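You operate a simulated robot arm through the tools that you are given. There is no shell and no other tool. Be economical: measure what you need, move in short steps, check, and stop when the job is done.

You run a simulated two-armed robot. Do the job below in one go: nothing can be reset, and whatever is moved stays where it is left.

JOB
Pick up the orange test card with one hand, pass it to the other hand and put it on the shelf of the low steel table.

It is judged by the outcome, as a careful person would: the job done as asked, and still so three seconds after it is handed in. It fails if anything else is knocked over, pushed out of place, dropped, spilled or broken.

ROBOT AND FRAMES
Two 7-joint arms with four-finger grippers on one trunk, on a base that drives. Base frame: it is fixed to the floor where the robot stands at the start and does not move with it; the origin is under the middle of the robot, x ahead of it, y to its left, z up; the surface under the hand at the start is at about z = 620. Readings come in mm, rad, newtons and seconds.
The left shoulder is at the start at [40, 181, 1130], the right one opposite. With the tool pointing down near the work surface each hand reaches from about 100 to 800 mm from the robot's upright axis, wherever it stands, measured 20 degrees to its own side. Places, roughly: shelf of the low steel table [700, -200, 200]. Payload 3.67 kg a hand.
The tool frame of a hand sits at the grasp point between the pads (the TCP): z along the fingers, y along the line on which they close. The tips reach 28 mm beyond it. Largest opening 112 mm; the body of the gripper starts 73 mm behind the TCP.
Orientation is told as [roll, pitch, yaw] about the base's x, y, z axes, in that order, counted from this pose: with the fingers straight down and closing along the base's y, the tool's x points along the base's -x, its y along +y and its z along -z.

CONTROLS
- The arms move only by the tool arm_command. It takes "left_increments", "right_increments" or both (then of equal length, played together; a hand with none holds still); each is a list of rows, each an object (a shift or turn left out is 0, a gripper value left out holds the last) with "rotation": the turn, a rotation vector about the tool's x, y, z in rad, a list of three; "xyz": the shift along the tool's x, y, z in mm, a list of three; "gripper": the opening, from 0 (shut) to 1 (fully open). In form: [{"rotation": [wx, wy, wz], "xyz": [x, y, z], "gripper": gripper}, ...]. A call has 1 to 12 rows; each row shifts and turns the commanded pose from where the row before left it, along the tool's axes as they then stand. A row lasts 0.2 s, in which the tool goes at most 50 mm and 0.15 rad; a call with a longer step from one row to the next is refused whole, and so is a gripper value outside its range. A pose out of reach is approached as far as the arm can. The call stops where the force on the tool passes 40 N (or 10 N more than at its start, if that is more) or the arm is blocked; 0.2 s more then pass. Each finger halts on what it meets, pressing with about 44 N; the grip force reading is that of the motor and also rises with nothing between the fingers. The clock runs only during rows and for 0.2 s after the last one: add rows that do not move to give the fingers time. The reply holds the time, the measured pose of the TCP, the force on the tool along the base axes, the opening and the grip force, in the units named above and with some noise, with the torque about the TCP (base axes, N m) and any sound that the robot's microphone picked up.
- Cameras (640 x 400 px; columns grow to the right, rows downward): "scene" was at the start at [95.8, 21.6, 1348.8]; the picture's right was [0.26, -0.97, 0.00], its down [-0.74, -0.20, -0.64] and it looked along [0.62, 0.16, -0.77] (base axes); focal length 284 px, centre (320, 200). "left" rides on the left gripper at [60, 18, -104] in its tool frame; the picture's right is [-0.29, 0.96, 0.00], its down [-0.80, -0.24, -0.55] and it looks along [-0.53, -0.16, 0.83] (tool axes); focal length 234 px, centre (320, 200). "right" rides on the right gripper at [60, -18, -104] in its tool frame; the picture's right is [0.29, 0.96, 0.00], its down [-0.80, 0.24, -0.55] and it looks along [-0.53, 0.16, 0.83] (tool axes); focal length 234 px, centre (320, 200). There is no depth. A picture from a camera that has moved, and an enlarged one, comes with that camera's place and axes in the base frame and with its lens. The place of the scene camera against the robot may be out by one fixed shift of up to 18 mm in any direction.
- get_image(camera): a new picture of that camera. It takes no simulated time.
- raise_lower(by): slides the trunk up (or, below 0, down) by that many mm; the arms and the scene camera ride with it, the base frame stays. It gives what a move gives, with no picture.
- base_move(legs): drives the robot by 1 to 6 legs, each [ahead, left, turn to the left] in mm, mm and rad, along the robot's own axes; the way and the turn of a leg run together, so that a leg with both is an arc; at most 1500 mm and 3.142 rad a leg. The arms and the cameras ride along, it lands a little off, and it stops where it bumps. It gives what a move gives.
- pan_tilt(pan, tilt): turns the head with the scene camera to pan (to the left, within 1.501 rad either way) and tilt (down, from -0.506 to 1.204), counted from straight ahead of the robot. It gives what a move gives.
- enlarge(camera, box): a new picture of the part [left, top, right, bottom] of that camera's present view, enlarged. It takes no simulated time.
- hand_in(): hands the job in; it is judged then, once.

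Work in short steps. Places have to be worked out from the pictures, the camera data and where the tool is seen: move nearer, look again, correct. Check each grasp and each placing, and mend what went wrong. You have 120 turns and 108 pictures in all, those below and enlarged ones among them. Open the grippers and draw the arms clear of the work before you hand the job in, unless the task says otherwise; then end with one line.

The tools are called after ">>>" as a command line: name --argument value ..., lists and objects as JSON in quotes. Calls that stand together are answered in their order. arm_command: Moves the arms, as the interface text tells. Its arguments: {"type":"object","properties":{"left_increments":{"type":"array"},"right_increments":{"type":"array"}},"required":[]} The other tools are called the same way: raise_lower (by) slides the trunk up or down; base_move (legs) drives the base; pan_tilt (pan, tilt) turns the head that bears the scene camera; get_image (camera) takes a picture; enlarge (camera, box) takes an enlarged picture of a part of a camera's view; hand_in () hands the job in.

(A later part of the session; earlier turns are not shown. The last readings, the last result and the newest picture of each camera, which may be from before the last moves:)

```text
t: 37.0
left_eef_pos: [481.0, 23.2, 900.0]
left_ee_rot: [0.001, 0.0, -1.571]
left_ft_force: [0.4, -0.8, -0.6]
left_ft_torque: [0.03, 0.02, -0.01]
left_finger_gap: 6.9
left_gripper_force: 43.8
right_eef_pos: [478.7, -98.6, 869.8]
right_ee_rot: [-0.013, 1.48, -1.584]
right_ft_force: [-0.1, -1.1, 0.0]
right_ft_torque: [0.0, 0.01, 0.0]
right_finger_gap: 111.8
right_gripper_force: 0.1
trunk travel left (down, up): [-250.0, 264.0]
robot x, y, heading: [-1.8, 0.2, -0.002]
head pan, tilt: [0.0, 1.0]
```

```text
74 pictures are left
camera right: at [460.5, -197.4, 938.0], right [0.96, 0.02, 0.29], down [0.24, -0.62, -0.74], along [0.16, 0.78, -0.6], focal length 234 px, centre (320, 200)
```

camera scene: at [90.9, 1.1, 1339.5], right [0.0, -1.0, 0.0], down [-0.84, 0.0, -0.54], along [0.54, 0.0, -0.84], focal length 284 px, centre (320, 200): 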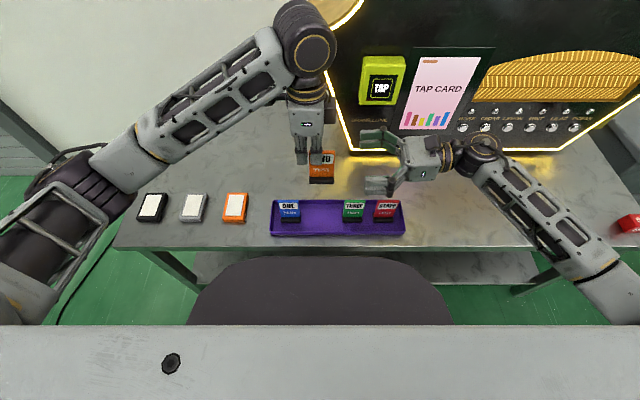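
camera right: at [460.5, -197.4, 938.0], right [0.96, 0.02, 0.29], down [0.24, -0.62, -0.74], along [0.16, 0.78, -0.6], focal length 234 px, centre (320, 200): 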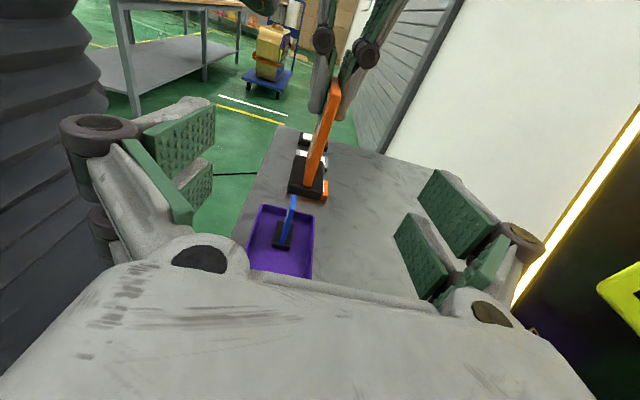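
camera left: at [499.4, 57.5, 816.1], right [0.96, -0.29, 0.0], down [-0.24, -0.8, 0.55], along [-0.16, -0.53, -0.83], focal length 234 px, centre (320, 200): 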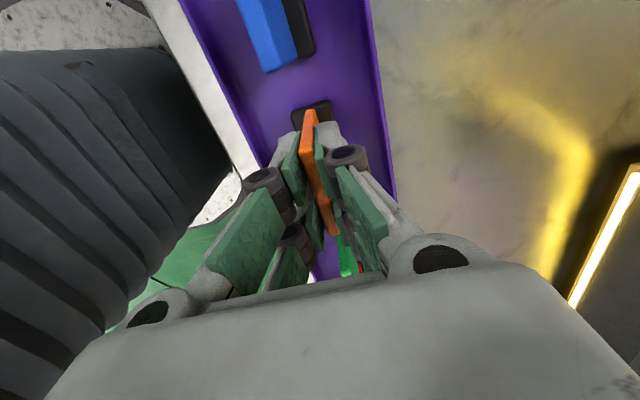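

Good view. Zoom on the card from the right camera to find the vertical window.

>>> enlarge --camera "right" --box '[220, 40, 420, 220]'

>>> enlarge --camera "scene" --box '[270, 80, 430, 210]'

```text
2.22 times, centred on (320, 130) of right
camera zoom: at [460.5, -197.4, 938.0], right [0.96, 0.02, 0.29], down [0.24, -0.62, -0.74], along [0.16, 0.78, -0.6], focal length 520 px, centre (320, 356)
```

zoom: 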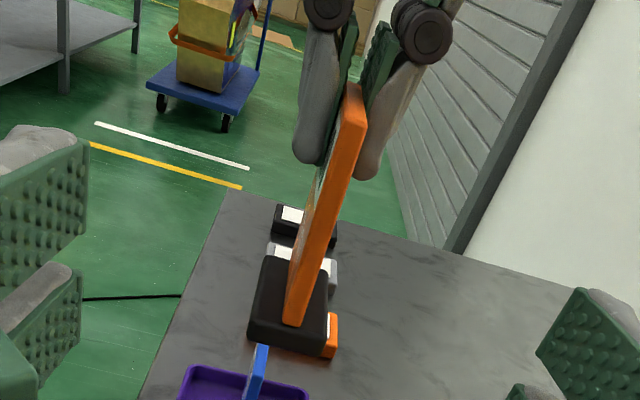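

```text
3.08 times, centred on (350, 145) of scene
camera zoom: at [90.9, 1.1, 1339.5], right [0.0, -1.0, 0.0], down [-0.84, 0.0, -0.54], along [0.54, 0.0, -0.84], focal length 872 px, centre (228, 369)
```

zoom: 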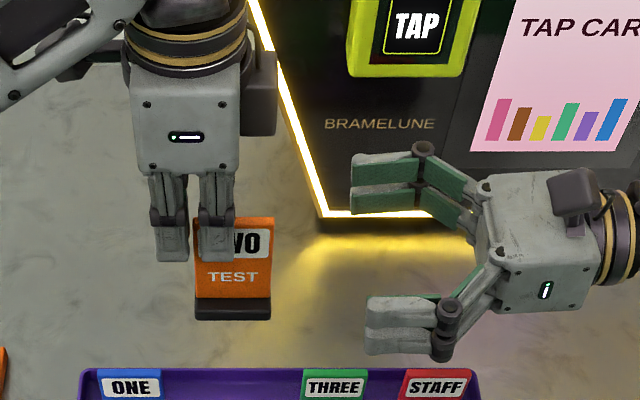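

Card edge y≈−29, foot top z≈821, top ≈905, left prong ends at y≈−4. I advance the right hand to TCP y≈−37, z≈864.

>>> arm_command --right_increments '[{"xyz": [0, 1, 20]}, {"xyz": [0, 1, 20]}, {"xyz": [0, 0, 21]}, {}]'

>>> enlarge --camera "right" --box '[120, 0, 520, 250]'

>>> enlarge --camera "scene" --box '[270, 80, 430, 210]'

```text
t: 38.0
left_eef_pos: [480.4, 21.7, 901.2]
left_ee_rot: [0.0, 0.001, -1.571]
left_ft_force: [0.4, -0.4, -1.2]
left_ft_torque: [0.02, 0.0, 0.0]
left_finger_gap: 7.1
left_gripper_force: 43.8
right_eef_pos: [480.8, -38.0, 863.8]
right_ee_rot: [-0.013, 1.479, -1.586]
right_ft_force: [0.5, 0.4, 0.5]
right_ft_torque: [-0.04, -0.02, -0.04]
right_finger_gap: 111.9
right_gripper_force: 0.1
trunk travel left (down, up): [-250.0, 264.0]
robot x, y, heading: [-2.1, 3.2, 0.004]
head pan, tilt: [0.0, 1.0]
```

```text
1.60 times, centred on (320, 125) of right
camera zoom: at [461.8, -136.5, 931.8], right [0.96, 0.02, 0.29], down [0.24, -0.62, -0.74], along [0.16, 0.78, -0.6], focal length 375 px, centre (320, 320)
```

zoom: 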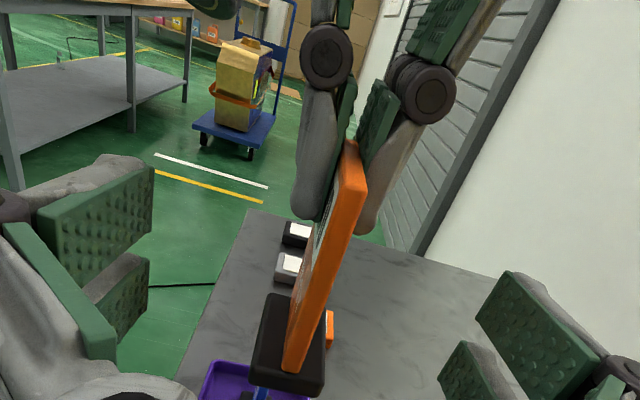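

```text
3.08 times, centred on (350, 145) of scene
camera zoom: at [91.0, 1.4, 1339.5], right [0.0, -1.0, 0.0], down [-0.84, 0.0, -0.54], along [0.54, 0.0, -0.84], focal length 872 px, centre (228, 369)
```

zoom: 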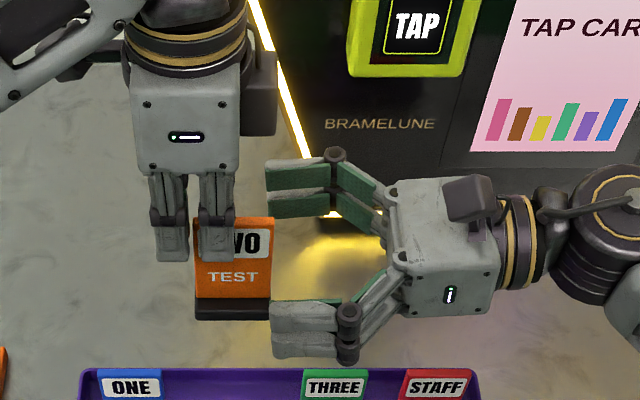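

Partly close the right hand and check clearances.

>>> arm_command --right_increments '[{"gripper": 0.3}, {"gripper": 0.3}, {"gripper": 0.3}]'

>>> enlarge --camera "scene" --box '[270, 80, 430, 210]'

>>> enlarge --camera "right" --box '[120, 0, 520, 250]'

```text
t: 38.8
left_eef_pos: [479.8, 22.1, 899.9]
left_ee_rot: [0.001, 0.001, -1.571]
left_ft_force: [-0.1, -0.4, -0.5]
left_ft_torque: [0.02, 0.03, 0.02]
left_finger_gap: 7.0
left_gripper_force: 44.0
right_eef_pos: [480.8, -37.5, 863.1]
right_ee_rot: [-0.013, 1.479, -1.584]
right_ft_force: [0.3, 1.0, 0.1]
right_ft_torque: [0.01, -0.02, 0.0]
right_finger_gap: 33.7
right_gripper_force: 0.1
trunk travel left (down, up): [-250.0, 264.0]
robot x, y, heading: [-0.3, -0.9, 0.002]
head pan, tilt: [0.0, 1.0]
```

```text
3.08 times, centred on (350, 145) of scene
camera zoom: at [91.0, 1.7, 1339.5], right [0.0, -1.0, 0.0], down [-0.84, 0.0, -0.54], along [0.54, 0.0, -0.84], focal length 872 px, centre (228, 369)
```

zoom: 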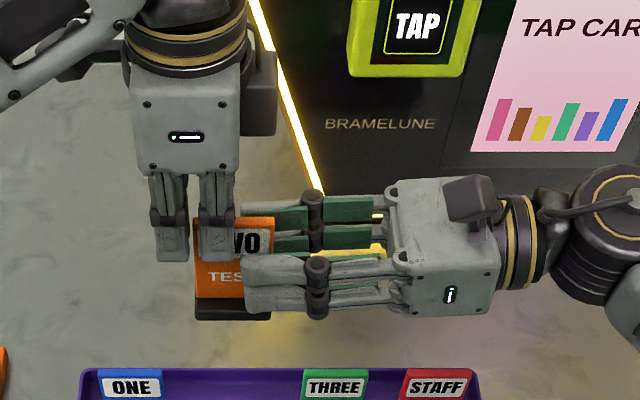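

```text
1.60 times, centred on (320, 125) of right
camera zoom: at [461.8, -136.5, 931.8], right [0.96, 0.02, 0.29], down [0.24, -0.62, -0.74], along [0.16, 0.78, -0.6], focal length 375 px, centre (320, 320)
```

zoom: 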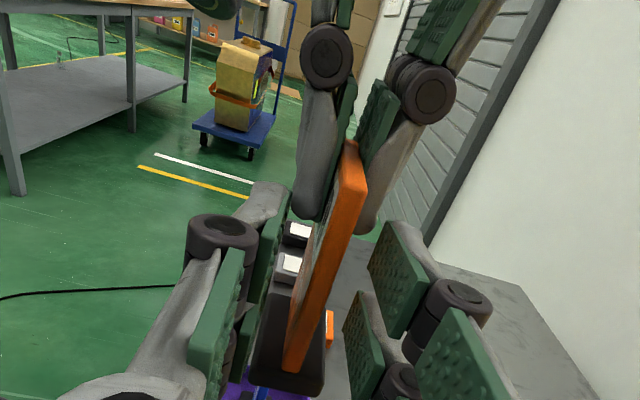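

Tips overlap the card's edge by ~20 mm with ~4 mm to the left fingers; I back off 1.5 mm and close fully.

>>> arm_command --right_increments '[{"xyz": [0, 0, -1.5]}, {"gripper": 0.12}, {"gripper": 0}, {"gripper": 0}, {"gripper": 0}]'

>>> enlarge --camera "scene" --box '[270, 80, 430, 210]'

>>> enlarge --camera "right" --box '[120, 0, 520, 250]'

```text
t: 40.0
left_eef_pos: [480.2, 21.8, 900.7]
left_ee_rot: [0.0, -0.001, -1.571]
left_ft_force: [5.1, -1.6, -1.6]
left_ft_torque: [0.06, -0.1, 0.09]
left_finger_gap: 6.8
left_gripper_force: 44.3
right_eef_pos: [480.5, -38.9, 864.2]
right_ee_rot: [-0.014, 1.481, -1.584]
right_ft_force: [-4.5, 1.4, 1.4]
right_ft_torque: [-0.06, -0.11, 0.14]
right_finger_gap: 7.3
right_gripper_force: 44.2
trunk travel left (down, up): [-250.0, 264.0]
robot x, y, heading: [-2.6, -2.0, -0.002]
head pan, tilt: [0.0, 1.0]
```

```text
3.08 times, centred on (350, 145) of scene
camera zoom: at [91.0, 1.7, 1339.5], right [0.0, -1.0, 0.0], down [-0.84, 0.0, -0.54], along [0.54, 0.0, -0.84], focal length 872 px, centre (228, 369)
```

zoom: 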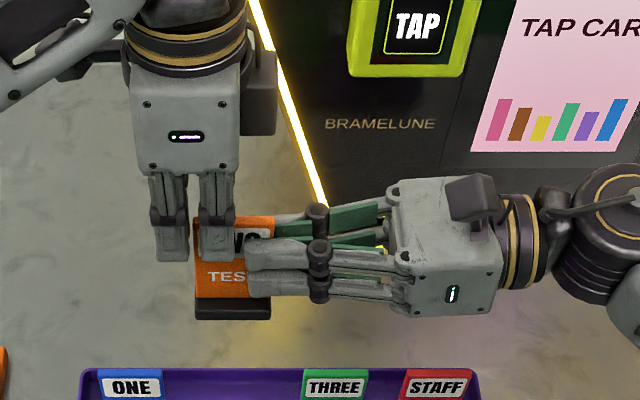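

```text
1.60 times, centred on (320, 125) of right
camera zoom: at [461.8, -137.6, 932.3], right [0.96, 0.03, 0.29], down [0.24, -0.62, -0.74], along [0.16, 0.78, -0.6], focal length 375 px, centre (320, 320)
```

zoom: 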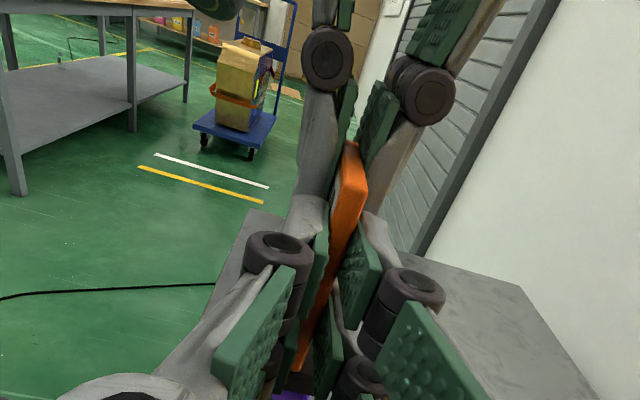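

Both hands hold it. The left hand lets go and rises clear.

>>> arm_command --left_increments '[{"gripper": 0.25}, {"gripper": 0.5}, {}, {"xyz": [0, 0, -30]}, {"xyz": [0, 0, -40]}, {"xyz": [20, 0, -40]}, {"xyz": [45, 0, 0]}, {"xyz": [45, 0, 0]}, {"xyz": [45, 0, 0]}, {"xyz": [45, 0, 0]}]'

>>> get_image --camera "scene"

>>> get_image --camera "right"

```text
t: 42.2
left_eef_pos: [480.0, 220.7, 1011.0]
left_ee_rot: [-0.001, -0.002, -1.573]
left_ft_force: [-0.2, 0.1, 0.7]
left_ft_torque: [0.01, 0.0, -0.01]
left_finger_gap: 56.3
left_gripper_force: 0.0
right_eef_pos: [480.8, -38.0, 863.6]
right_ee_rot: [-0.007, 1.479, -1.581]
right_ft_force: [-1.0, 0.0, 0.7]
right_ft_torque: [-0.05, -0.02, -0.04]
right_finger_gap: 7.1
right_gripper_force: 44.3
trunk travel left (down, up): [-250.0, 264.0]
robot x, y, heading: [-0.1, 0.9, -0.002]
head pan, tilt: [0.0, 1.0]
```

```text
65 pictures are left
camera scene: at [90.5, 3.1, 1339.5], right [0.0, -1.0, 0.0], down [-0.84, 0.0, -0.54], along [0.54, 0.0, -0.84], focal length 284 px, centre (320, 200)
```

scene: 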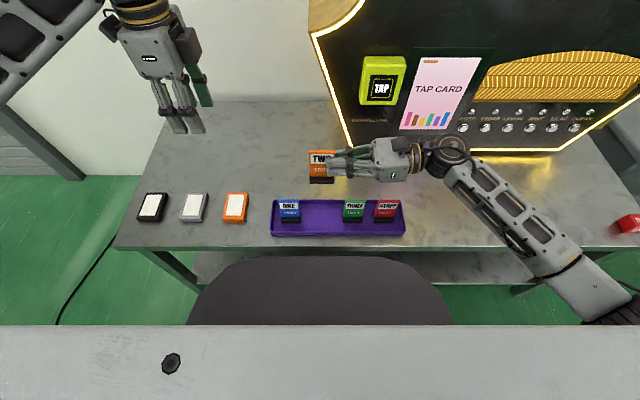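

```text
64 pictures are left
camera right: at [461.5, -137.0, 932.7], right [0.96, 0.02, 0.29], down [0.24, -0.63, -0.74], along [0.16, 0.78, -0.6], focal length 234 px, centre (320, 200)
```

right: 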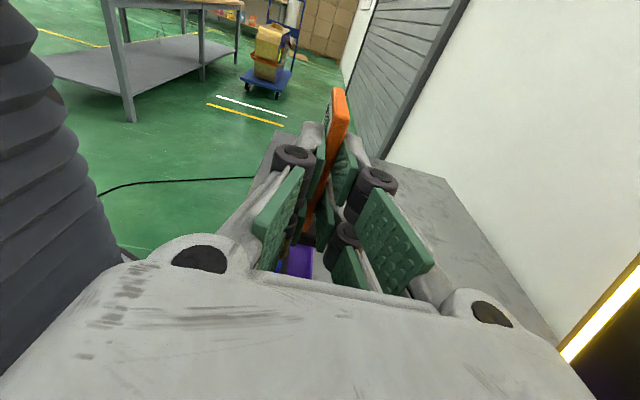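

The pass succeeded. I back the robot off 400 mm to see the shelf from the front.

>>> base_move --legs '[[-400, 0, 0]]'

>>> pan_tilt --pan 0.0 --tilt 0.9

>>> get_image --camera "scene"

```text
t: 44.7
left_eef_pos: [86.2, 217.3, 1010.7]
left_ee_rot: [-0.001, 0.0, -1.577]
left_ft_force: [-0.1, -0.2, -0.2]
left_ft_torque: [-0.01, -0.02, -0.03]
left_finger_gap: 55.9
left_gripper_force: 0.1
right_eef_pos: [83.1, -41.5, 863.7]
right_ee_rot: [-0.003, 1.48, -1.582]
right_ft_force: [-0.1, 0.3, 0.1]
right_ft_torque: [-0.06, -0.01, 0.0]
right_finger_gap: 7.2
right_gripper_force: 43.8
trunk travel left (down, up): [-250.0, 264.0]
robot x, y, heading: [-397.6, 0.1, -0.01]
head pan, tilt: [0.0, 1.0]
```

```text
t: 45.4
left_eef_pos: [86.3, 218.5, 1010.5]
left_ee_rot: [0.0, -0.001, -1.577]
left_ft_force: [-0.1, 0.9, -0.1]
left_ft_torque: [0.01, 0.02, 0.05]
left_finger_gap: 55.8
left_gripper_force: 0.0
right_eef_pos: [83.5, -41.1, 864.7]
right_ee_rot: [-0.014, 1.479, -1.592]
right_ft_force: [0.5, -0.6, -0.6]
right_ft_torque: [-0.02, -0.03, -0.02]
right_finger_gap: 7.2
right_gripper_force: 43.9
trunk travel left (down, up): [-250.0, 264.0]
robot x, y, heading: [-397.6, -1.0, -0.006]
head pan, tilt: [0.0, 0.901]
```

```text
63 pictures are left
camera scene: at [-300.0, 2.6, 1346.7], right [-0.01, -1.0, 0.0], down [-0.78, 0.01, -0.62], along [0.62, 0.0, -0.78], focal length 284 px, centre (320, 200)
```

scene: 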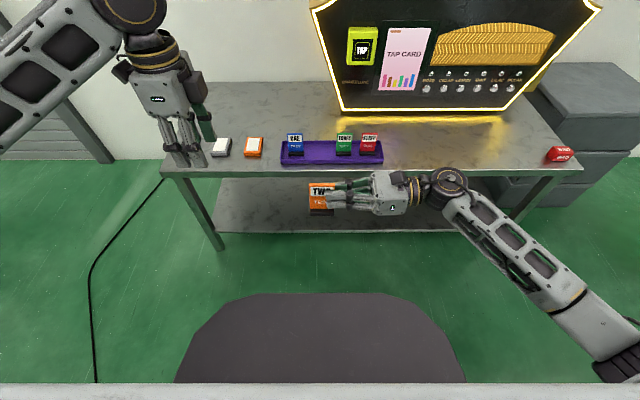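

Shelf front edge at x≈410, shelf clear, spanning y≈+490 to −850. With free room here, I shift the right hand outward and turn it to point ahead (+x).

>>> arm_command --right_increments '[{"xyz": [0, 25, -40]}, {"xyz": [0, 25, -40]}, {"xyz": [0, 25, -40]}, {"xyz": [0, 25, -40]}, {"rotation": [-0.142, 0, 0.013]}, {"rotation": [-0.142, 0, 0.013]}, {"rotation": [-0.142, 0, 0.013]}, {"rotation": [-0.142, 0, 0.013]}, {"rotation": [-0.142, 0, 0.013]}]'

>>> arm_command --right_increments '[{"rotation": [-0.142, 0, 0.013]}, {"rotation": [-0.142, 0, 0.013]}, {"rotation": [-0.142, 0, 0.013]}, {"rotation": [-0.142, 0, 0.013]}, {"rotation": [-0.142, 0, 0.013]}, {"rotation": [-0.142, 0, 0.013]}]'

>>> get_image --camera "scene"

```text
t: 47.4
left_eef_pos: [86.2, 218.5, 1010.2]
left_ee_rot: [0.0, 0.0, -1.579]
left_ft_force: [-0.4, 0.0, 0.0]
left_ft_torque: [0.01, -0.03, -0.01]
left_finger_gap: 56.1
left_gripper_force: 0.1
right_eef_pos: [181.6, -200.6, 878.6]
right_ee_rot: [0.006, 1.481, -2.29]
right_ft_force: [0.3, 0.0, 0.7]
right_ft_torque: [-0.04, 0.02, 0.0]
right_finger_gap: 7.0
right_gripper_force: 43.6
trunk travel left (down, up): [-250.0, 264.0]
robot x, y, heading: [-397.5, 1.0, -0.007]
head pan, tilt: [0.0, 0.901]
```

```text
t: 48.8
left_eef_pos: [86.7, 217.6, 1009.9]
left_ee_rot: [0.0, -0.003, -1.577]
left_ft_force: [-0.4, -0.1, 1.2]
left_ft_torque: [-0.01, 0.0, 0.05]
left_finger_gap: 56.2
left_gripper_force: 0.0
right_eef_pos: [182.5, -202.3, 879.1]
right_ee_rot: [0.02, 1.478, -3.133]
right_ft_force: [-0.3, 0.5, -0.5]
right_ft_torque: [0.01, 0.05, 0.0]
right_finger_gap: 7.1
right_gripper_force: 44.1
trunk travel left (down, up): [-250.0, 264.0]
robot x, y, heading: [-397.5, 5.7, -0.008]
head pan, tilt: [0.0, 0.901]
```

```text
62 pictures are left
camera scene: at [-299.9, 3.0, 1346.7], right [-0.01, -1.0, 0.0], down [-0.78, 0.01, -0.62], along [0.62, -0.01, -0.78], focal length 284 px, centre (320, 200)
```

scene: 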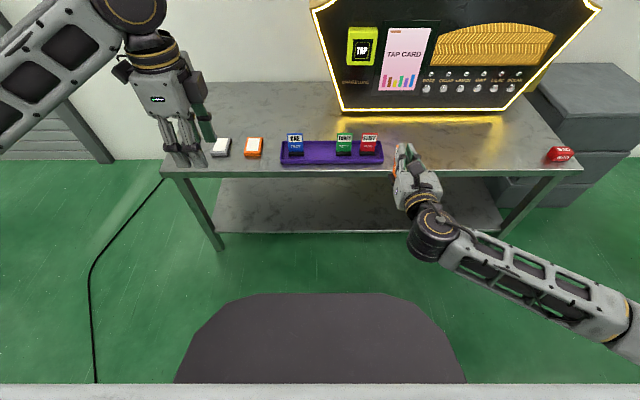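

Works well. Now lower the trunk fully and look.

>>> raise_lower --by -245

>>> arm_command --right_increments '[{"xyz": [-40, 0, 0]}, {"xyz": [-40, 0, 0]}, {"xyz": [-40, 0, 0]}, {"xyz": [-40, 0, 0]}, {"xyz": [-40, 0, 0]}]'

>>> get_image --camera "scene"

>>> get_image --camera "right"

```text
t: 51.3
left_eef_pos: [86.5, 217.5, 765.8]
left_ee_rot: [0.001, -0.002, -1.577]
left_ft_force: [0.3, 0.0, 0.1]
left_ft_torque: [-0.01, 0.0, -0.01]
left_finger_gap: 56.1
left_gripper_force: 0.2
right_eef_pos: [182.6, -201.1, 633.8]
right_ee_rot: [0.004, 1.481, 3.137]
right_ft_force: [-0.5, -0.3, -0.6]
right_ft_torque: [0.01, 0.06, 0.0]
right_finger_gap: 6.9
right_gripper_force: 43.7
trunk travel left (down, up): [-5.0, 509.0]
robot x, y, heading: [-396.0, 2.8, -0.01]
head pan, tilt: [0.0, 0.901]
```

```text
t: 52.5
left_eef_pos: [86.8, 217.1, 765.2]
left_ee_rot: [0.001, -0.002, -1.577]
left_ft_force: [0.6, -0.6, -0.2]
left_ft_torque: [-0.05, 0.01, -0.03]
left_finger_gap: 56.1
left_gripper_force: 0.0
right_eef_pos: [163.3, -200.5, 433.2]
right_ee_rot: [0.001, 1.479, 3.134]
right_ft_force: [-0.6, 0.3, -0.2]
right_ft_torque: [-0.01, 0.04, 0.0]
right_finger_gap: 6.9
right_gripper_force: 43.6
trunk travel left (down, up): [-5.0, 509.0]
robot x, y, heading: [-396.9, 2.3, -0.005]
head pan, tilt: [0.0, 0.901]
```

```text
61 pictures are left
camera scene: at [-300.1, 2.5, 1102.0], right [-0.01, -1.0, 0.0], down [-0.78, 0.01, -0.62], along [0.62, 0.0, -0.78], focal length 284 px, centre (320, 200)
```

scene: 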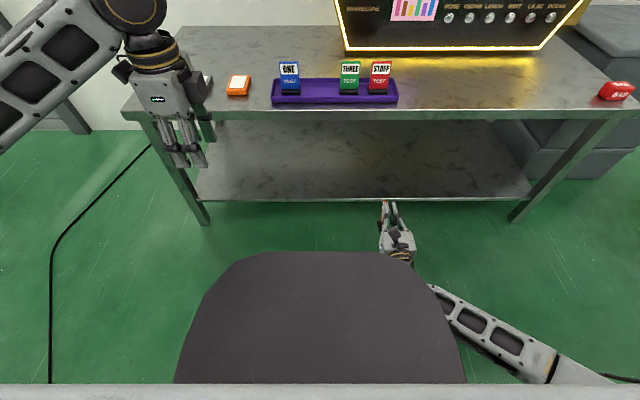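

```text
60 pictures are left
camera right: at [65.3, -182.3, 501.9], right [0.02, -0.96, 0.29], down [-0.63, -0.23, -0.74], along [0.78, -0.17, -0.6], focal length 234 px, centre (320, 200)
```

right: 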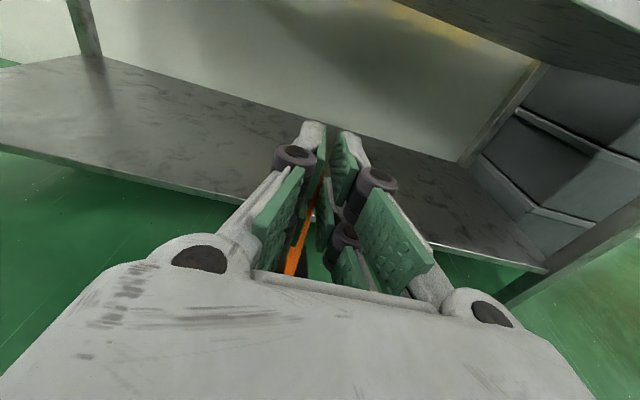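

The shelf is empty and clear. I lower the hand to TCP z≈300 (card bottom ≈245) and raise the left hand a bit, then drive ahead 250 mm first.

>>> arm_command --right_increments '[{"xyz": [-33, 0, 0]}, {"xyz": [-33, 0, 0]}, {"xyz": [-33, 0, 0]}, {"xyz": [-31, 0, 0]}, {}]' --left_increments '[{"xyz": [0, 0, -35]}, {"xyz": [0, 0, -35]}, {"xyz": [0, 0, -35]}, {"xyz": [0, 0, -35]}, {}]'

>>> get_image --camera "scene"

>>> get_image --camera "right"

```text
t: 53.7
left_eef_pos: [86.9, 217.0, 907.0]
left_ee_rot: [0.0, -0.001, -1.578]
left_ft_force: [0.2, -0.9, -1.0]
left_ft_torque: [-0.02, 0.01, 0.01]
left_finger_gap: 56.0
left_gripper_force: 0.0
right_eef_pos: [152.4, -202.1, 305.2]
right_ee_rot: [0.007, 1.48, -3.142]
right_ft_force: [-0.4, 0.2, -1.3]
right_ft_torque: [0.02, 0.0, 0.0]
right_finger_gap: 7.1
right_gripper_force: 44.0
trunk travel left (down, up): [-5.0, 509.0]
robot x, y, heading: [-396.3, 5.2, -0.008]
head pan, tilt: [0.0, 0.901]
```

```text
59 pictures are left
camera scene: at [-300.1, 2.7, 1102.0], right [-0.01, -1.0, 0.0], down [-0.78, 0.01, -0.62], along [0.62, 0.0, -0.78], focal length 284 px, centre (320, 200)
```

scene: 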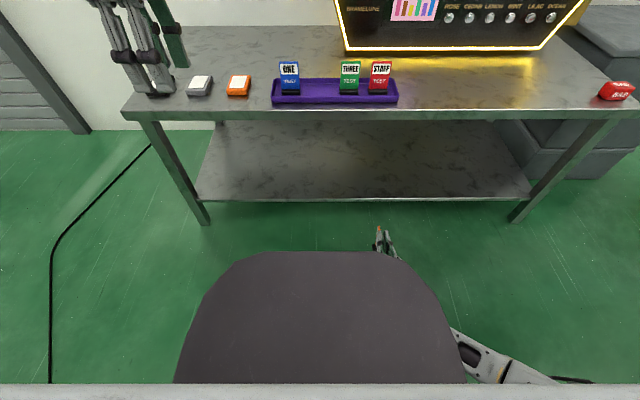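

```text
58 pictures are left
camera right: at [53.8, -183.4, 373.1], right [0.02, -0.96, 0.29], down [-0.63, -0.24, -0.74], along [0.78, -0.17, -0.6], focal length 234 px, centre (320, 200)
```

right: 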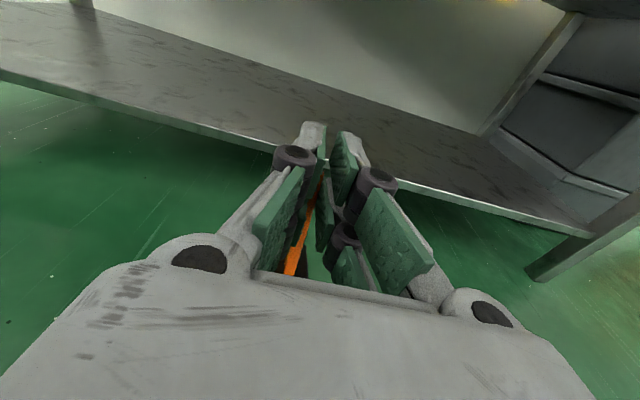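

Clear path: card bottom ≈250, shelf ≈180–205. Drive ahead 290 mm.

>>> base_move --legs '[[290, 0, 0]]'

>>> get_image --camera "scene"

>>> get_image --camera "right"

```text
t: 55.8
left_eef_pos: [376.3, 217.4, 906.2]
left_ee_rot: [-0.002, -0.001, -1.574]
left_ft_force: [0.3, 0.3, -0.3]
left_ft_torque: [0.01, 0.0, -0.02]
left_finger_gap: 56.3
left_gripper_force: 0.0
right_eef_pos: [444.5, -201.6, 304.8]
right_ee_rot: [0.005, 1.479, -3.14]
right_ft_force: [0.3, 0.0, -0.5]
right_ft_torque: [0.0, 0.01, 0.02]
right_finger_gap: 7.0
right_gripper_force: 44.1
trunk travel left (down, up): [-5.0, 509.0]
robot x, y, heading: [-108.5, 3.0, -0.002]
head pan, tilt: [0.0, 0.901]
```

```text
57 pictures are left
camera scene: at [-9.0, 1.5, 1102.0], right [0.0, -1.0, 0.0], down [-0.78, 0.0, -0.62], along [0.62, 0.0, -0.78], focal length 284 px, centre (320, 200)
```

scene: 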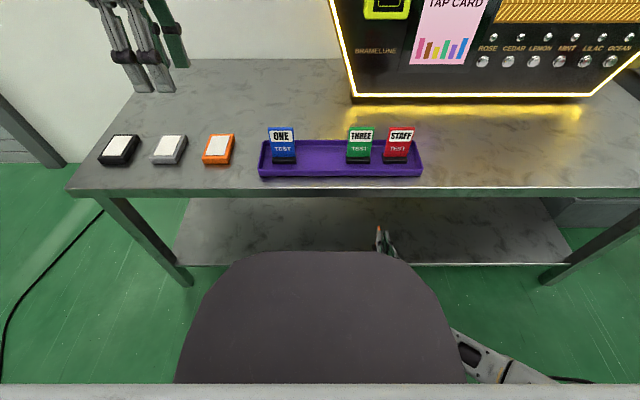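

```text
56 pictures are left
camera right: at [345.1, -183.1, 372.9], right [0.02, -0.96, 0.29], down [-0.63, -0.24, -0.74], along [0.78, -0.16, -0.61], focal length 234 px, centre (320, 200)
```

right: 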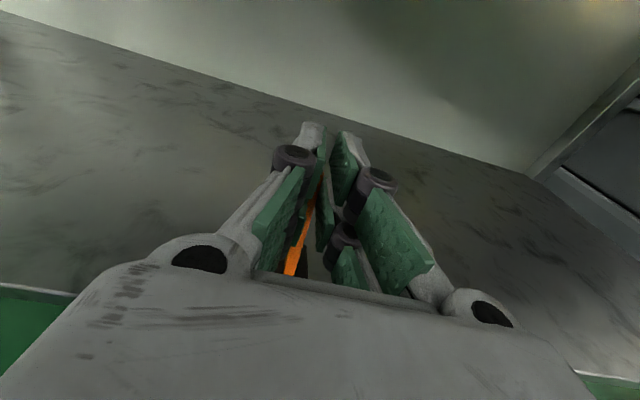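

The card is over the shelf; front edge ≈ x 415. I advance 30 mm and lower to TCP z≈265.

>>> arm_command --right_increments '[{"xyz": [0, 0, 30]}, {"xyz": [-18, 0, 0]}, {"xyz": [-19, 0, 0]}, {}]'

>>> enlarge --camera "scene" --box '[340, 200, 440, 270]'

```text
t: 56.6
left_eef_pos: [375.7, 218.6, 906.4]
left_ee_rot: [-0.001, 0.0, -1.575]
left_ft_force: [0.3, 0.1, 0.5]
left_ft_torque: [0.01, 0.04, 0.0]
left_finger_gap: 56.0
left_gripper_force: 0.0
right_eef_pos: [476.1, -198.9, 280.3]
right_ee_rot: [-0.04, 1.51, 3.094]
right_ft_force: [-0.7, 1.3, 15.3]
right_ft_torque: [0.06, -0.71, 0.01]
right_finger_gap: 7.1
right_gripper_force: 44.2
trunk travel left (down, up): [-5.0, 509.0]
robot x, y, heading: [-104.6, -0.3, -0.005]
head pan, tilt: [0.0, 0.901]
stopped in row 4 (right hand): the force on the tool passed its limit at 69 N (the readings are from after the stop); the commanded pose is now the measured one
```

```text
5.71 times, centred on (390, 235) of scene
camera zoom: at [-10.1, 1.4, 1102.0], right [0.0, -1.0, 0.0], down [-0.78, 0.0, -0.62], along [0.62, 0.0, -0.78], focal length 1620 px, centre (-80, 0)
```

zoom: 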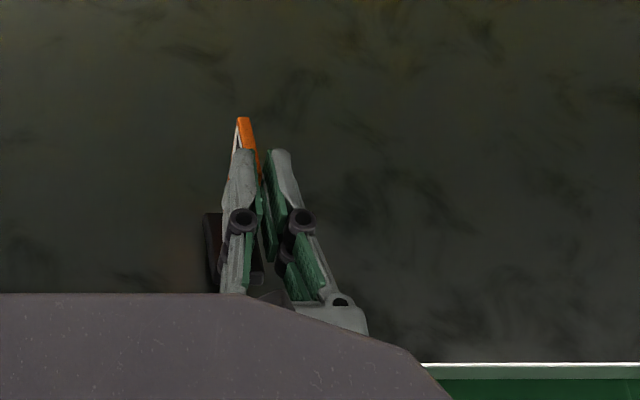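

The foot met the shelf earlier than expected (TCP z≈280). Check how the card sits in the hand.

>>> enlarge --camera "right" --box '[220, 80, 420, 300]'

>>> arm_command --right_increments '[{"xyz": [5, 0, 0]}, {}]'

>>> enlarge --camera "scene" --box '[340, 200, 440, 270]'

```text
1.82 times, centred on (320, 190) of right
camera zoom: at [374.8, -181.5, 344.9], right [0.01, -0.96, 0.29], down [-0.6, -0.23, -0.76], along [0.8, -0.16, -0.58], focal length 426 px, centre (320, 218)
```

zoom: 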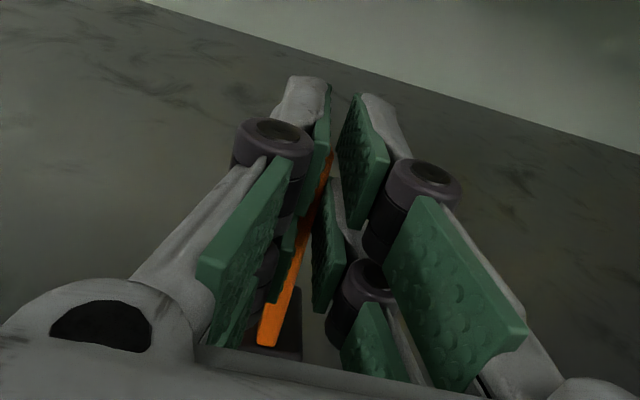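

```text
t: 57.2
left_eef_pos: [375.2, 217.9, 906.4]
left_ee_rot: [0.0, 0.0, -1.575]
left_ft_force: [0.0, 0.2, 0.7]
left_ft_torque: [0.01, 0.04, 0.01]
left_finger_gap: 56.2
left_gripper_force: 0.0
right_eef_pos: [474.1, -200.7, 279.4]
right_ee_rot: [-0.011, 1.499, 3.12]
right_ft_force: [0.0, 0.7, 3.1]
right_ft_torque: [0.09, -0.14, 0.04]
right_finger_gap: 7.2
right_gripper_force: 44.6
trunk travel left (down, up): [-5.0, 509.0]
robot x, y, heading: [-104.1, -2.1, -0.003]
head pan, tilt: [0.0, 0.901]
```

```text
5.71 times, centred on (390, 235) of scene
camera zoom: at [-10.1, 1.5, 1102.0], right [0.0, -1.0, 0.0], down [-0.78, 0.0, -0.62], along [0.62, 0.0, -0.78], focal length 1620 px, centre (-80, 0)
```

zoom: 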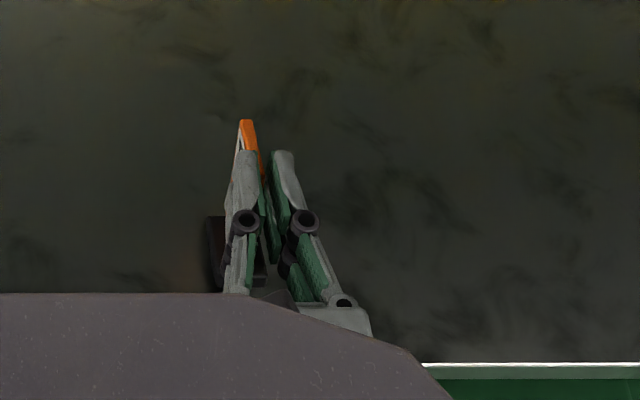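

The card seems to have swung a little in the grip. Zoom more to judge its tilt.

>>> enlarge --camera "right" --box '[270, 150, 370, 290]'

>>> enlarge --camera "scene" --box '[366, 215, 406, 255]'

```text
2.86 times, centred on (320, 220) of right
camera zoom: at [373.8, -182.6, 346.5], right [0.01, -0.96, 0.29], down [-0.61, -0.23, -0.76], along [0.79, -0.16, -0.59], focal length 669 px, centre (320, 143)
```

zoom: 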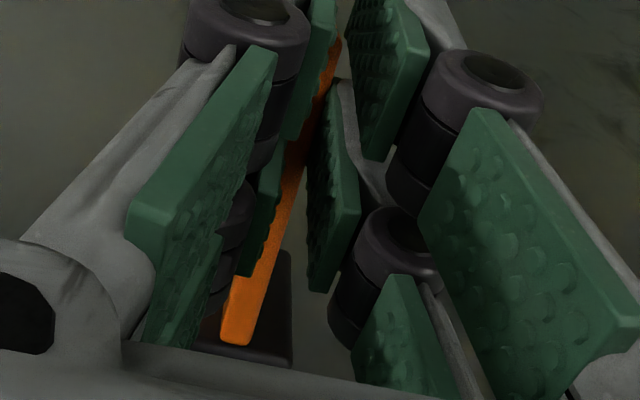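

```text
10.00 times, centred on (386, 235) of scene
camera zoom: at [-10.1, 1.5, 1102.0], right [0.0, -1.0, 0.0], down [-0.78, 0.0, -0.62], along [0.62, 0.0, -0.78], focal length 2836 px, centre (-340, -150)
```

zoom: 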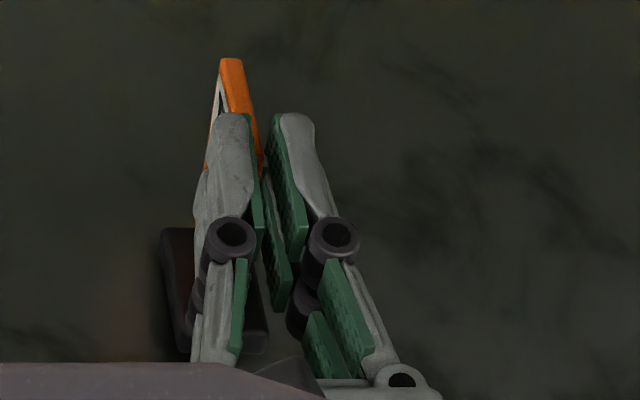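

The near edge reads vertical in the tool frame but the card has slid ~30 mm down in the grip, so its foot is now on the shelf (z≈195) with a 3 N touch and ~4° nose-down tilt. I level the hand and lower a little.

>>> arm_command --right_increments '[{"rotation": [0, 0.07, 0]}, {"xyz": [-1.5, 0, 0]}, {}]'

```text
t: 58.0
left_eef_pos: [376.6, 217.0, 907.1]
left_ee_rot: [0.0, 0.001, -1.575]
left_ft_force: [0.3, -0.1, 0.6]
left_ft_torque: [-0.01, 0.0, -0.02]
left_finger_gap: 56.2
left_gripper_force: 0.0
right_eef_pos: [475.0, -200.3, 278.4]
right_ee_rot: [-2.366, 1.569, 0.767]
right_ft_force: [0.5, -0.3, -0.4]
right_ft_torque: [0.04, 0.01, -0.01]
right_finger_gap: 6.9
right_gripper_force: 44.0
trunk travel left (down, up): [-5.0, 509.0]
robot x, y, heading: [-105.0, 2.4, -0.002]
head pan, tilt: [0.0, 0.901]
```

No contact now with the hand level. I lower in 2 mm steps until touching.

>>> arm_command --right_increments '[{"xyz": [-1, 0, 0]}, {"xyz": [-1, 0, 0]}, {}]'

>>> arm_command --right_increments '[{"xyz": [-1, 0, 0]}, {"xyz": [-1, 0, 0]}, {}]'

```text
t: 58.8
left_eef_pos: [374.7, 217.0, 907.2]
left_ee_rot: [0.001, 0.0, -1.573]
left_ft_force: [-0.4, 0.3, 0.4]
left_ft_torque: [0.02, -0.05, -0.01]
left_finger_gap: 56.1
left_gripper_force: 0.0
right_eef_pos: [472.9, -199.9, 277.4]
right_ee_rot: [-2.284, 1.569, 0.849]
right_ft_force: [0.4, 0.4, -1.4]
right_ft_torque: [0.01, 0.0, 0.0]
right_finger_gap: 7.1
right_gripper_force: 43.7
trunk travel left (down, up): [-5.0, 509.0]
robot x, y, heading: [-107.0, -1.6, -0.002]
head pan, tilt: [0.0, 0.901]
```

```text
t: 59.6
left_eef_pos: [375.9, 216.7, 906.4]
left_ee_rot: [0.001, 0.0, -1.575]
left_ft_force: [-0.1, -0.6, -0.2]
left_ft_torque: [-0.01, 0.01, 0.0]
left_finger_gap: 56.0
left_gripper_force: 0.0
right_eef_pos: [473.8, -199.3, 277.0]
right_ee_rot: [-2.708, 1.567, 0.426]
right_ft_force: [-0.4, 0.4, 4.3]
right_ft_torque: [-0.05, -0.19, -0.01]
right_finger_gap: 6.8
right_gripper_force: 43.9
trunk travel left (down, up): [-5.0, 509.0]
robot x, y, heading: [-107.3, -0.5, -0.006]
head pan, tilt: [0.0, 0.901]
```

Touch again (4 N, ahead of centre), so still slightly nose-down. Pitch up 0.05 rad more and lower.

>>> arm_command --right_increments '[{"rotation": [0, 0.05, 0]}, {"xyz": [-1.5, 0, 0]}, {}]'

>>> arm_command --right_increments '[{"xyz": [-1, 0, 0]}, {}]'

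```text
t: 60.4
left_eef_pos: [376.3, 218.5, 906.4]
left_ee_rot: [-0.001, 0.0, -1.573]
left_ft_force: [0.8, -0.1, -0.9]
left_ft_torque: [-0.01, 0.0, 0.01]
left_finger_gap: 56.2
left_gripper_force: 0.0
right_eef_pos: [474.4, -200.3, 274.4]
right_ee_rot: [-3.122, 1.519, 0.013]
right_ft_force: [-0.4, 0.1, -1.1]
right_ft_torque: [-0.07, 0.02, 0.01]
right_finger_gap: 7.0
right_gripper_force: 43.6
trunk travel left (down, up): [-5.0, 509.0]
robot x, y, heading: [-106.8, -2.7, -0.004]
head pan, tilt: [0.0, 0.901]
```

```text
t: 61.0
left_eef_pos: [374.7, 216.5, 907.6]
left_ee_rot: [0.001, 0.001, -1.573]
left_ft_force: [0.1, -0.3, -0.9]
left_ft_torque: [0.0, 0.0, -0.01]
left_finger_gap: 55.9
left_gripper_force: 0.0
right_eef_pos: [474.2, -200.6, 274.5]
right_ee_rot: [-3.117, 1.517, 0.018]
right_ft_force: [-0.8, -0.8, 4.5]
right_ft_torque: [-0.03, -0.21, -0.02]
right_finger_gap: 7.0
right_gripper_force: 43.9
trunk travel left (down, up): [-5.0, 509.0]
robot x, y, heading: [-105.7, -1.5, 0.003]
head pan, tilt: [0.0, 0.901]
```

Still front contact. Pitch up 0.1 more and lower 4.5 mm.

>>> arm_command --right_increments '[{"rotation": [0, 0.1, 0]}, {"xyz": [-2, 0, 0]}, {"xyz": [-2, 0, 0]}, {}]'

>>> arm_command --right_increments '[{"xyz": [-1.5, 0, 0]}, {}]'

>>> enlarge --camera "right" --box '[270, 150, 370, 290]'

>>> enlarge --camera "scene" --box '[366, 215, 406, 255]'

```text
t: 62.0
left_eef_pos: [376.8, 217.7, 907.3]
left_ee_rot: [0.0, 0.0, -1.575]
left_ft_force: [0.2, -0.2, 0.2]
left_ft_torque: [0.01, -0.02, 0.03]
left_finger_gap: 55.8
left_gripper_force: 0.0
right_eef_pos: [475.4, -200.5, 269.0]
right_ee_rot: [-3.134, 1.419, -0.001]
right_ft_force: [-1.0, -0.1, -0.6]
right_ft_torque: [-0.02, 0.03, -0.01]
right_finger_gap: 7.3
right_gripper_force: 44.0
trunk travel left (down, up): [-5.0, 509.0]
robot x, y, heading: [-107.7, 0.5, -0.008]
head pan, tilt: [0.0, 0.901]
```

```text
t: 62.6
left_eef_pos: [377.0, 218.6, 906.8]
left_ee_rot: [0.001, -0.001, -1.575]
left_ft_force: [0.3, -0.2, 0.1]
left_ft_torque: [-0.01, -0.01, 0.05]
left_finger_gap: 56.0
left_gripper_force: 0.1
right_eef_pos: [475.2, -201.1, 267.3]
right_ee_rot: [-3.132, 1.418, 0.001]
right_ft_force: [-0.3, -0.5, 0.8]
right_ft_torque: [0.01, 0.03, -0.01]
right_finger_gap: 7.1
right_gripper_force: 44.2
trunk travel left (down, up): [-5.0, 509.0]
robot x, y, heading: [-105.4, -0.4, -0.003]
head pan, tilt: [0.0, 0.901]
```

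```text
2.86 times, centred on (320, 220) of right
camera zoom: at [362.9, -182.3, 310.7], right [-0.05, -0.96, 0.28], down [-0.43, -0.24, -0.87], along [0.9, -0.17, -0.4], focal length 669 px, centre (320, 143)
```

zoom: 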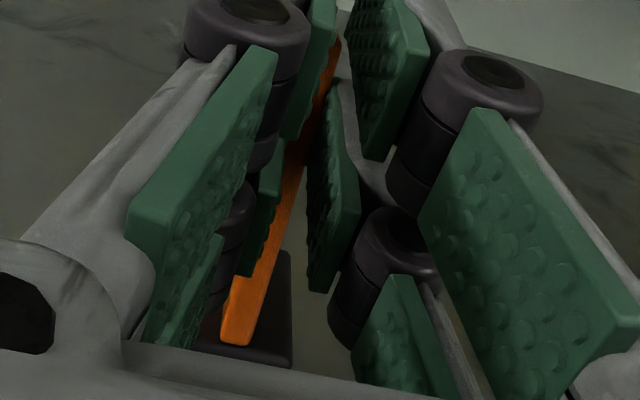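

```text
10.00 times, centred on (386, 235) of scene
camera zoom: at [-9.9, 1.4, 1102.0], right [0.0, -1.0, 0.0], down [-0.78, 0.0, -0.62], along [0.62, 0.0, -0.78], focal length 2836 px, centre (-340, -150)
```

zoom: 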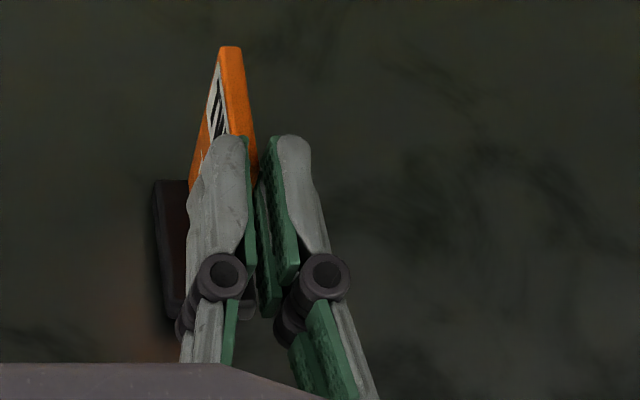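

Lower by 1 mm steps to find contact again.

>>> arm_command --right_increments '[{"xyz": [-1.2, 0, 0]}, {}]'

>>> arm_command --right_increments '[{"xyz": [-1.2, 0, 0]}, {}]'

```text
t: 63.2
left_eef_pos: [376.7, 218.6, 906.9]
left_ee_rot: [0.0, 0.0, -1.574]
left_ft_force: [0.6, -1.0, 0.3]
left_ft_torque: [-0.02, -0.03, -0.01]
left_finger_gap: 55.7
left_gripper_force: 0.2
right_eef_pos: [475.6, -200.4, 267.2]
right_ee_rot: [-3.13, 1.418, 0.003]
right_ft_force: [1.3, 0.0, 3.8]
right_ft_torque: [-0.04, -0.18, 0.0]
right_finger_gap: 7.0
right_gripper_force: 43.8
trunk travel left (down, up): [-5.0, 509.0]
robot x, y, heading: [-109.3, 0.2, -0.002]
head pan, tilt: [0.0, 0.901]
```

```text
t: 63.8
left_eef_pos: [377.1, 216.7, 908.3]
left_ee_rot: [-0.001, 0.0, -1.574]
left_ft_force: [-0.1, 0.3, -0.2]
left_ft_torque: [-0.03, -0.02, -0.01]
left_finger_gap: 55.9
left_gripper_force: 0.0
right_eef_pos: [474.9, -199.5, 266.2]
right_ee_rot: [-3.131, 1.417, 0.001]
right_ft_force: [-0.7, -0.1, 8.8]
right_ft_torque: [-0.07, -0.58, -0.04]
right_finger_gap: 7.0
right_gripper_force: 43.7
trunk travel left (down, up): [-5.0, 509.0]
robot x, y, heading: [-108.5, 0.8, -0.001]
head pan, tilt: [0.0, 0.901]
```

The scene view suggests the card is now ~5° nose-down. I pitch up 0.06 more and lower to a light touch.

>>> arm_command --right_increments '[{"rotation": [0, 0.06, 0]}, {"xyz": [-2.5, 0, 0]}, {}]'

>>> arm_command --right_increments '[{"xyz": [-1.2, 0, 0]}, {}]'

>>> get_image --camera "right"

```text
t: 64.6
left_eef_pos: [376.3, 217.5, 907.4]
left_ee_rot: [0.001, 0.0, -1.575]
left_ft_force: [0.2, 1.0, 0.3]
left_ft_torque: [-0.01, 0.0, -0.03]
left_finger_gap: 55.9
left_gripper_force: 0.2
right_eef_pos: [476.2, -200.4, 263.2]
right_ee_rot: [-3.136, 1.361, 0.0]
right_ft_force: [-0.7, -0.9, 1.4]
right_ft_torque: [-0.06, -0.1, -0.05]
right_finger_gap: 6.9
right_gripper_force: 44.0
trunk travel left (down, up): [-5.0, 509.0]
robot x, y, heading: [-106.9, 3.0, -0.0]
head pan, tilt: [0.0, 0.901]
```

```text
t: 65.2
left_eef_pos: [375.8, 217.9, 907.2]
left_ee_rot: [-0.001, 0.0, -1.573]
left_ft_force: [0.1, 0.1, -0.1]
left_ft_torque: [0.02, 0.0, -0.01]
left_finger_gap: 56.0
left_gripper_force: 0.1
right_eef_pos: [476.9, -200.3, 262.2]
right_ee_rot: [-3.134, 1.359, 0.0]
right_ft_force: [-1.9, -0.7, 7.5]
right_ft_torque: [-0.09, -0.42, -0.04]
right_finger_gap: 6.9
right_gripper_force: 43.7
trunk travel left (down, up): [-5.0, 509.0]
robot x, y, heading: [-110.7, -2.1, -0.002]
head pan, tilt: [0.0, 0.901]
```

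```text
48 pictures are left
camera right: at [361.5, -181.6, 298.5], right [-0.07, -0.96, 0.28], down [-0.37, -0.24, -0.9], along [0.92, -0.17, -0.34], focal length 234 px, centre (320, 200)
```

right: 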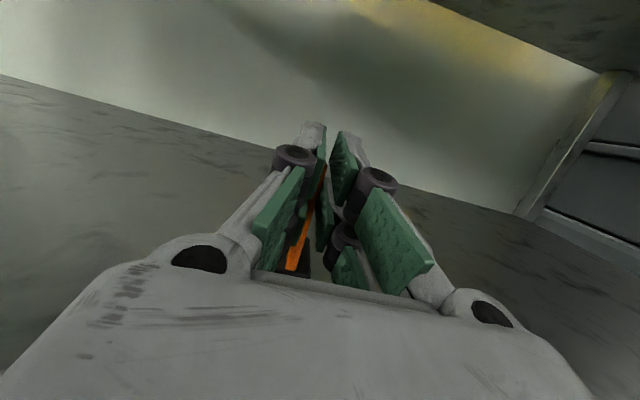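

Check tilt from the scene camera again.

>>> enlarge --camera "scene" --box '[366, 205, 406, 245]'

```text
10.00 times, centred on (386, 225) of scene
camera zoom: at [-10.6, 1.6, 1102.1], right [0.0, -1.0, 0.0], down [-0.78, 0.0, -0.62], along [0.62, 0.0, -0.78], focal length 2836 px, centre (-340, -50)
```

zoom: 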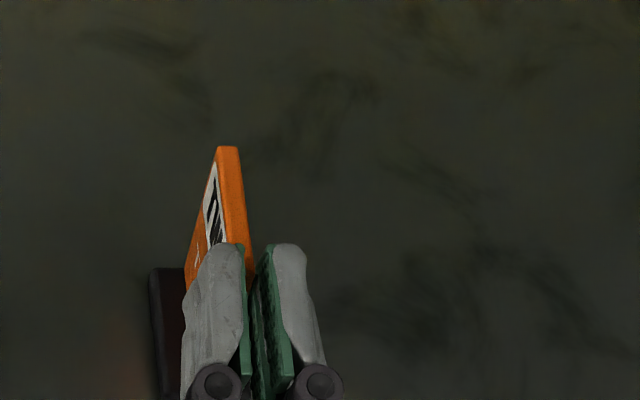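

Tilt is only ~4° and the foot touches the shelf; it will settle flat. I open the right hand gently.

>>> arm_command --right_increments '[{"gripper": 0.15}, {"gripper": 0.3}, {"gripper": 0.5}, {}, {}]'

>>> get_image --camera "right"

>>> enlarge --camera "scene" --box '[366, 205, 406, 245]'

```text
t: 66.4
left_eef_pos: [376.2, 217.6, 906.9]
left_ee_rot: [0.0, 0.0, -1.574]
left_ft_force: [0.0, -0.3, 0.2]
left_ft_torque: [-0.03, 0.04, -0.02]
left_finger_gap: 56.1
left_gripper_force: 0.0
right_eef_pos: [477.3, -199.3, 261.3]
right_ee_rot: [-3.136, 1.359, 0.0]
right_ft_force: [-0.3, -0.1, 0.2]
right_ft_torque: [-0.01, 0.0, -0.01]
right_finger_gap: 56.1
right_gripper_force: 0.1
trunk travel left (down, up): [-5.0, 509.0]
robot x, y, heading: [-105.8, -0.0, -0.001]
head pan, tilt: [0.0, 0.901]
```

```text
46 pictures are left
camera right: at [361.5, -181.7, 297.9], right [-0.07, -0.96, 0.28], down [-0.38, -0.24, -0.9], along [0.92, -0.17, -0.34], focal length 234 px, centre (320, 200)
```

right: 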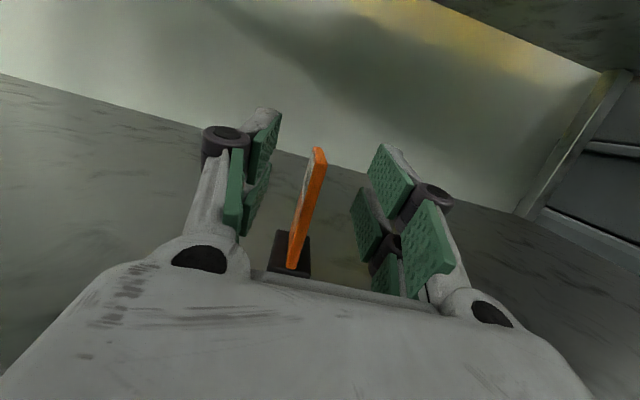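

```text
10.00 times, centred on (386, 225) of scene
camera zoom: at [-10.0, 1.4, 1102.0], right [0.0, -1.0, 0.0], down [-0.78, 0.0, -0.62], along [0.62, 0.0, -0.78], focal length 2836 px, centre (-340, -50)
```

zoom: 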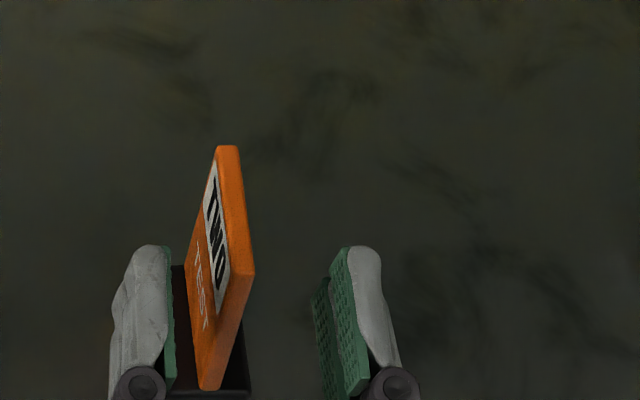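

The card stands upright on the shelf. I withdraw the right hand straight back.

>>> arm_command --right_increments '[{"xyz": [4, 0, -20]}, {"xyz": [6.5, 0, -30]}, {"xyz": [6.5, 0, -30]}, {"xyz": [6.5, 0, -30]}, {}]'

>>> get_image --camera "right"

```text
t: 67.6
left_eef_pos: [378.8, 217.3, 905.6]
left_ee_rot: [-0.002, 0.001, -1.575]
left_ft_force: [-0.3, 0.6, 0.2]
left_ft_torque: [0.03, 0.01, -0.03]
left_finger_gap: 55.8
left_gripper_force: 0.1
right_eef_pos: [377.8, -207.4, 269.4]
right_ee_rot: [3.129, 1.341, -0.029]
right_ft_force: [-0.6, 0.2, 0.7]
right_ft_torque: [-0.01, -0.01, 0.0]
right_finger_gap: 55.9
right_gripper_force: 0.0
trunk travel left (down, up): [-5.0, 509.0]
robot x, y, heading: [-108.3, -5.2, -0.003]
head pan, tilt: [0.0, 0.901]
```

```text
44 pictures are left
camera right: at [263.4, -187.2, 302.9], right [-0.08, -0.96, 0.28], down [-0.36, -0.24, -0.9], along [0.93, -0.18, -0.33], focal length 234 px, centre (320, 200)
```

right: 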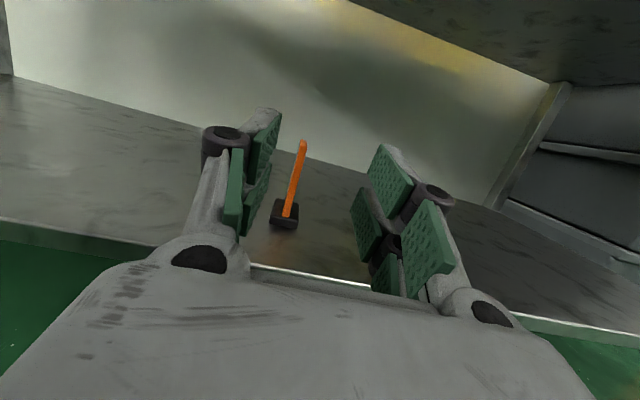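

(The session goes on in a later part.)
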